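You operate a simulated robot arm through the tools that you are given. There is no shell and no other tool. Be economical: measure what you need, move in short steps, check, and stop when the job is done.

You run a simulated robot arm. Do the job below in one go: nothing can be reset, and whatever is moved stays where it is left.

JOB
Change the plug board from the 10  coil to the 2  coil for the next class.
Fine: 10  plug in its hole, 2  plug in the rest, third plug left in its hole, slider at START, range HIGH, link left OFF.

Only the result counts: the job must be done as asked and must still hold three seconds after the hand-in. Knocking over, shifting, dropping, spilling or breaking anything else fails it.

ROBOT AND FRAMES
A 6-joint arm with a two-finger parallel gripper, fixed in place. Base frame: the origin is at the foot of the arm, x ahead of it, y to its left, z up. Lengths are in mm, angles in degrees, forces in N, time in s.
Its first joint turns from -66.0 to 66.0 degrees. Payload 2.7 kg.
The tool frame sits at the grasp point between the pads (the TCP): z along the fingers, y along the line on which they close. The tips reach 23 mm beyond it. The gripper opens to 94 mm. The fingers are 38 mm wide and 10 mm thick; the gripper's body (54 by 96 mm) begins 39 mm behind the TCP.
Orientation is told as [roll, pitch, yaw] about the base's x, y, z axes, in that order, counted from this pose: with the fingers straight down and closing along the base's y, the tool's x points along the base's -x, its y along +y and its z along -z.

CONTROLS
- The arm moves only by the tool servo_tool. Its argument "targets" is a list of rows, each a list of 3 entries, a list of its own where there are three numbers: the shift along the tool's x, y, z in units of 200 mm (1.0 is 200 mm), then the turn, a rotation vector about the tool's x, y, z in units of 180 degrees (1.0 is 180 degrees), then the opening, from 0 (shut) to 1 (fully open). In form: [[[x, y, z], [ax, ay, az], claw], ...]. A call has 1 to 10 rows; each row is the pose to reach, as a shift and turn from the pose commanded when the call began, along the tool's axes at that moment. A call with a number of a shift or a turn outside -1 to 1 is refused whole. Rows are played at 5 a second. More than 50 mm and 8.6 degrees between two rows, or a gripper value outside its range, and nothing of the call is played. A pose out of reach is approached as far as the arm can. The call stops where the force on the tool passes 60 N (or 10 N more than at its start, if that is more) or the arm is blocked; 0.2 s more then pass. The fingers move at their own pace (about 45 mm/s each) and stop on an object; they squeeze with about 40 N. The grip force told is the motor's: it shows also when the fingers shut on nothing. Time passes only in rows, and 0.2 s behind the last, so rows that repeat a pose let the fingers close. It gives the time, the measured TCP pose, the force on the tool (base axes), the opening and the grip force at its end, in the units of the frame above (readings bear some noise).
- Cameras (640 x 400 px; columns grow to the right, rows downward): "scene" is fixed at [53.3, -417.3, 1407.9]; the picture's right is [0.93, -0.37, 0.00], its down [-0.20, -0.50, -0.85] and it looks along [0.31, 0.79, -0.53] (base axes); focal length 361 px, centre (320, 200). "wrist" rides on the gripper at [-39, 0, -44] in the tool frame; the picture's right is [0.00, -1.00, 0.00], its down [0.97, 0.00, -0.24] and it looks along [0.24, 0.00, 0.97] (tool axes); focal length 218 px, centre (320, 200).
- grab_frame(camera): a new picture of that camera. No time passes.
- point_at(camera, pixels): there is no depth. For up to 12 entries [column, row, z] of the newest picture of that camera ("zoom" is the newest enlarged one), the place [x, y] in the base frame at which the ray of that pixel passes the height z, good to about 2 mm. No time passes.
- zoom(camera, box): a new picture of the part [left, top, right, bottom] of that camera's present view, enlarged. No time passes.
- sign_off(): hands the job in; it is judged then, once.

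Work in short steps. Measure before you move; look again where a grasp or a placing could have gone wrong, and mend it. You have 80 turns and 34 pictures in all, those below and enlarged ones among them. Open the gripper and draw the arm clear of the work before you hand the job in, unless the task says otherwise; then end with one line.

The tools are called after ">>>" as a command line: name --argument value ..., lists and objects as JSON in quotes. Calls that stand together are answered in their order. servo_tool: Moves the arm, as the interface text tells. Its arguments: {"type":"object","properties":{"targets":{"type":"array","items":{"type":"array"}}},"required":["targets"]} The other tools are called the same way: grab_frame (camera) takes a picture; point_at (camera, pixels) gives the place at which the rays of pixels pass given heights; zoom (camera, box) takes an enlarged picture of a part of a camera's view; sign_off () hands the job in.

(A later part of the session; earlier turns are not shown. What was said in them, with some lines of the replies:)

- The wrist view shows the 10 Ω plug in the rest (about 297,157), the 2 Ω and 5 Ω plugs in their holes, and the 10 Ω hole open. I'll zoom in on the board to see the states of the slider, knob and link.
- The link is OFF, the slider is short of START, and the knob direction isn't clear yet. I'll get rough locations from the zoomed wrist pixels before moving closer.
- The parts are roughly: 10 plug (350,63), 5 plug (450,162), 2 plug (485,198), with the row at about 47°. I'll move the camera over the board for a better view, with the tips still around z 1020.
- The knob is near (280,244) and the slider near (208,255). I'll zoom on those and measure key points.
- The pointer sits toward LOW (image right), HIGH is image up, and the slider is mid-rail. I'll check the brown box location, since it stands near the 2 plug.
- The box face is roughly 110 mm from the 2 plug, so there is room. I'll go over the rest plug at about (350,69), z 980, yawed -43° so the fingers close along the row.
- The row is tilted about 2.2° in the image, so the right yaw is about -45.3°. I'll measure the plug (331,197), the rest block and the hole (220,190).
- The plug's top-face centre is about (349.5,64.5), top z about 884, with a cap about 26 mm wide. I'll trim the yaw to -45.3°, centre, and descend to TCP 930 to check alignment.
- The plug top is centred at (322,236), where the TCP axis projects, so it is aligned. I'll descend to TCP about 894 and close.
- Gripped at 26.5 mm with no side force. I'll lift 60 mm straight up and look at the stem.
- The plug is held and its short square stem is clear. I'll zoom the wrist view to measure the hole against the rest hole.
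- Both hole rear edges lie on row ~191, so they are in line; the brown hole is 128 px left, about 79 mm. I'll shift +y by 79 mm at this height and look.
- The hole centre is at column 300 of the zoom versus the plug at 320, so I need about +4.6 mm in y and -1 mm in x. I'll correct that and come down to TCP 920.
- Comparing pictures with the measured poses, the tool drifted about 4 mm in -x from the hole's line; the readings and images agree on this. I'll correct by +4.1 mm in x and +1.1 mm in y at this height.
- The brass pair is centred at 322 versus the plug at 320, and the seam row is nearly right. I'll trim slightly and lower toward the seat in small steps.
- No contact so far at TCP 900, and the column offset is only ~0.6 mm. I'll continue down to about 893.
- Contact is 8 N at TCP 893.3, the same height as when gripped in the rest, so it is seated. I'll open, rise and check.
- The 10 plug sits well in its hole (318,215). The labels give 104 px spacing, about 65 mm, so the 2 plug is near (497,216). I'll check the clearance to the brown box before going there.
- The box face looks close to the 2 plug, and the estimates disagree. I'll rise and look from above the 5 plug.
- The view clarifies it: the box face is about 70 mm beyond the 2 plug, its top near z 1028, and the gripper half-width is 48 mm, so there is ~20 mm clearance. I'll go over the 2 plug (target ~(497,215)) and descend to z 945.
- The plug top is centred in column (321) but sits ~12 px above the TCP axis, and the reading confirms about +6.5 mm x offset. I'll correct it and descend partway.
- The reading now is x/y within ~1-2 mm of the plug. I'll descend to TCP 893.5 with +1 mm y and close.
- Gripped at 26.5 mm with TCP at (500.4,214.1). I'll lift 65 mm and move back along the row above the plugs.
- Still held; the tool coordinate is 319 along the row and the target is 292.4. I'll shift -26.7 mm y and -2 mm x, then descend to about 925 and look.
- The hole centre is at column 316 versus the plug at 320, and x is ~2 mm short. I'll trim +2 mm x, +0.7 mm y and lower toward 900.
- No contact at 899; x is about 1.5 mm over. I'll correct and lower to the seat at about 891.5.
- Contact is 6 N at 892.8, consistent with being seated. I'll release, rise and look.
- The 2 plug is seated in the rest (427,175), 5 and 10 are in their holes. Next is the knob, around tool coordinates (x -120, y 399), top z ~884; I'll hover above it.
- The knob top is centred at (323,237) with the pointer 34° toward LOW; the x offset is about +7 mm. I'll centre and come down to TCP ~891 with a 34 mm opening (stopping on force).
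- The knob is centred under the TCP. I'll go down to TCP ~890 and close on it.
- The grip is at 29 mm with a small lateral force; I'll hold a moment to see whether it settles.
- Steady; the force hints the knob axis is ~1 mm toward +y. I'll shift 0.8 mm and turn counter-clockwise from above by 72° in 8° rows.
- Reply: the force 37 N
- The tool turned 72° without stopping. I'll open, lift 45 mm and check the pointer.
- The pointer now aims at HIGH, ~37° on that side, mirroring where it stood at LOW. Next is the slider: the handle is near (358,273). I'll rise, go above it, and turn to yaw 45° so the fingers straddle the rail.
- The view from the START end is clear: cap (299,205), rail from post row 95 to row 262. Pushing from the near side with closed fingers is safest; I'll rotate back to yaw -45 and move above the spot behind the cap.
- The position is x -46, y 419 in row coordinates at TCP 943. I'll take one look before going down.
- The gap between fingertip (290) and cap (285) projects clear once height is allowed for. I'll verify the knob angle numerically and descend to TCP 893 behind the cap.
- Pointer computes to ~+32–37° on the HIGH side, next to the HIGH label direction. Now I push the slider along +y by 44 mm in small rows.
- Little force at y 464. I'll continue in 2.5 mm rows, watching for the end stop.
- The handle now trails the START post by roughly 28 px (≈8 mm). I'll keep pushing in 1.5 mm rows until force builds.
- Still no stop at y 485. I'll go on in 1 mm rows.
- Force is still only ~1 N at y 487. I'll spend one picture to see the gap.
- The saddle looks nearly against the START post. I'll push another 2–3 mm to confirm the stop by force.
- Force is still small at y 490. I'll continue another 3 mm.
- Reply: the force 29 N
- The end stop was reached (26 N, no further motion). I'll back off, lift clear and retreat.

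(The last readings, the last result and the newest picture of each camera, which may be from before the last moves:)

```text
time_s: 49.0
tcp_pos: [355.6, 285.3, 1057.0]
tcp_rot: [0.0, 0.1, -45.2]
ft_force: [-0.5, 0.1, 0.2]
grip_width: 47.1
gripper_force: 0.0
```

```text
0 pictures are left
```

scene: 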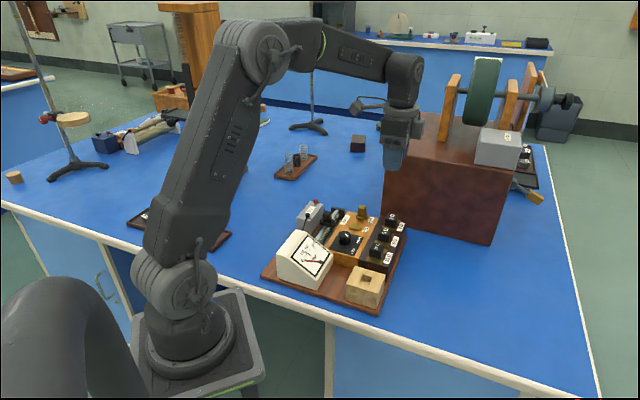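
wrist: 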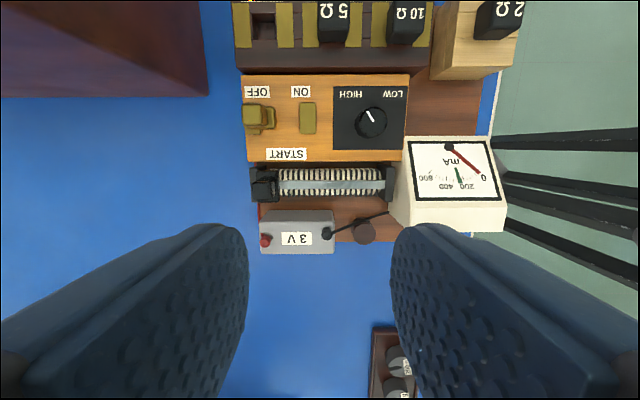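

The last picture shows the slider at START, the knob toward HIGH, the link OFF, 5 and 10 in their holes and 2 in the rest. The gripper is open and clear, so I hand in.

>>> sign_off

```text
The job is handed in.
```

The board is changed over to the 2 Ω coil: the 10 Ω plug is in its hole, the 2 Ω plug is in the rest, and the 5 Ω plug was left in place. The slider is at START, the range is on HIGH, the link was left OFF, and the arm is clear with the gripper open.
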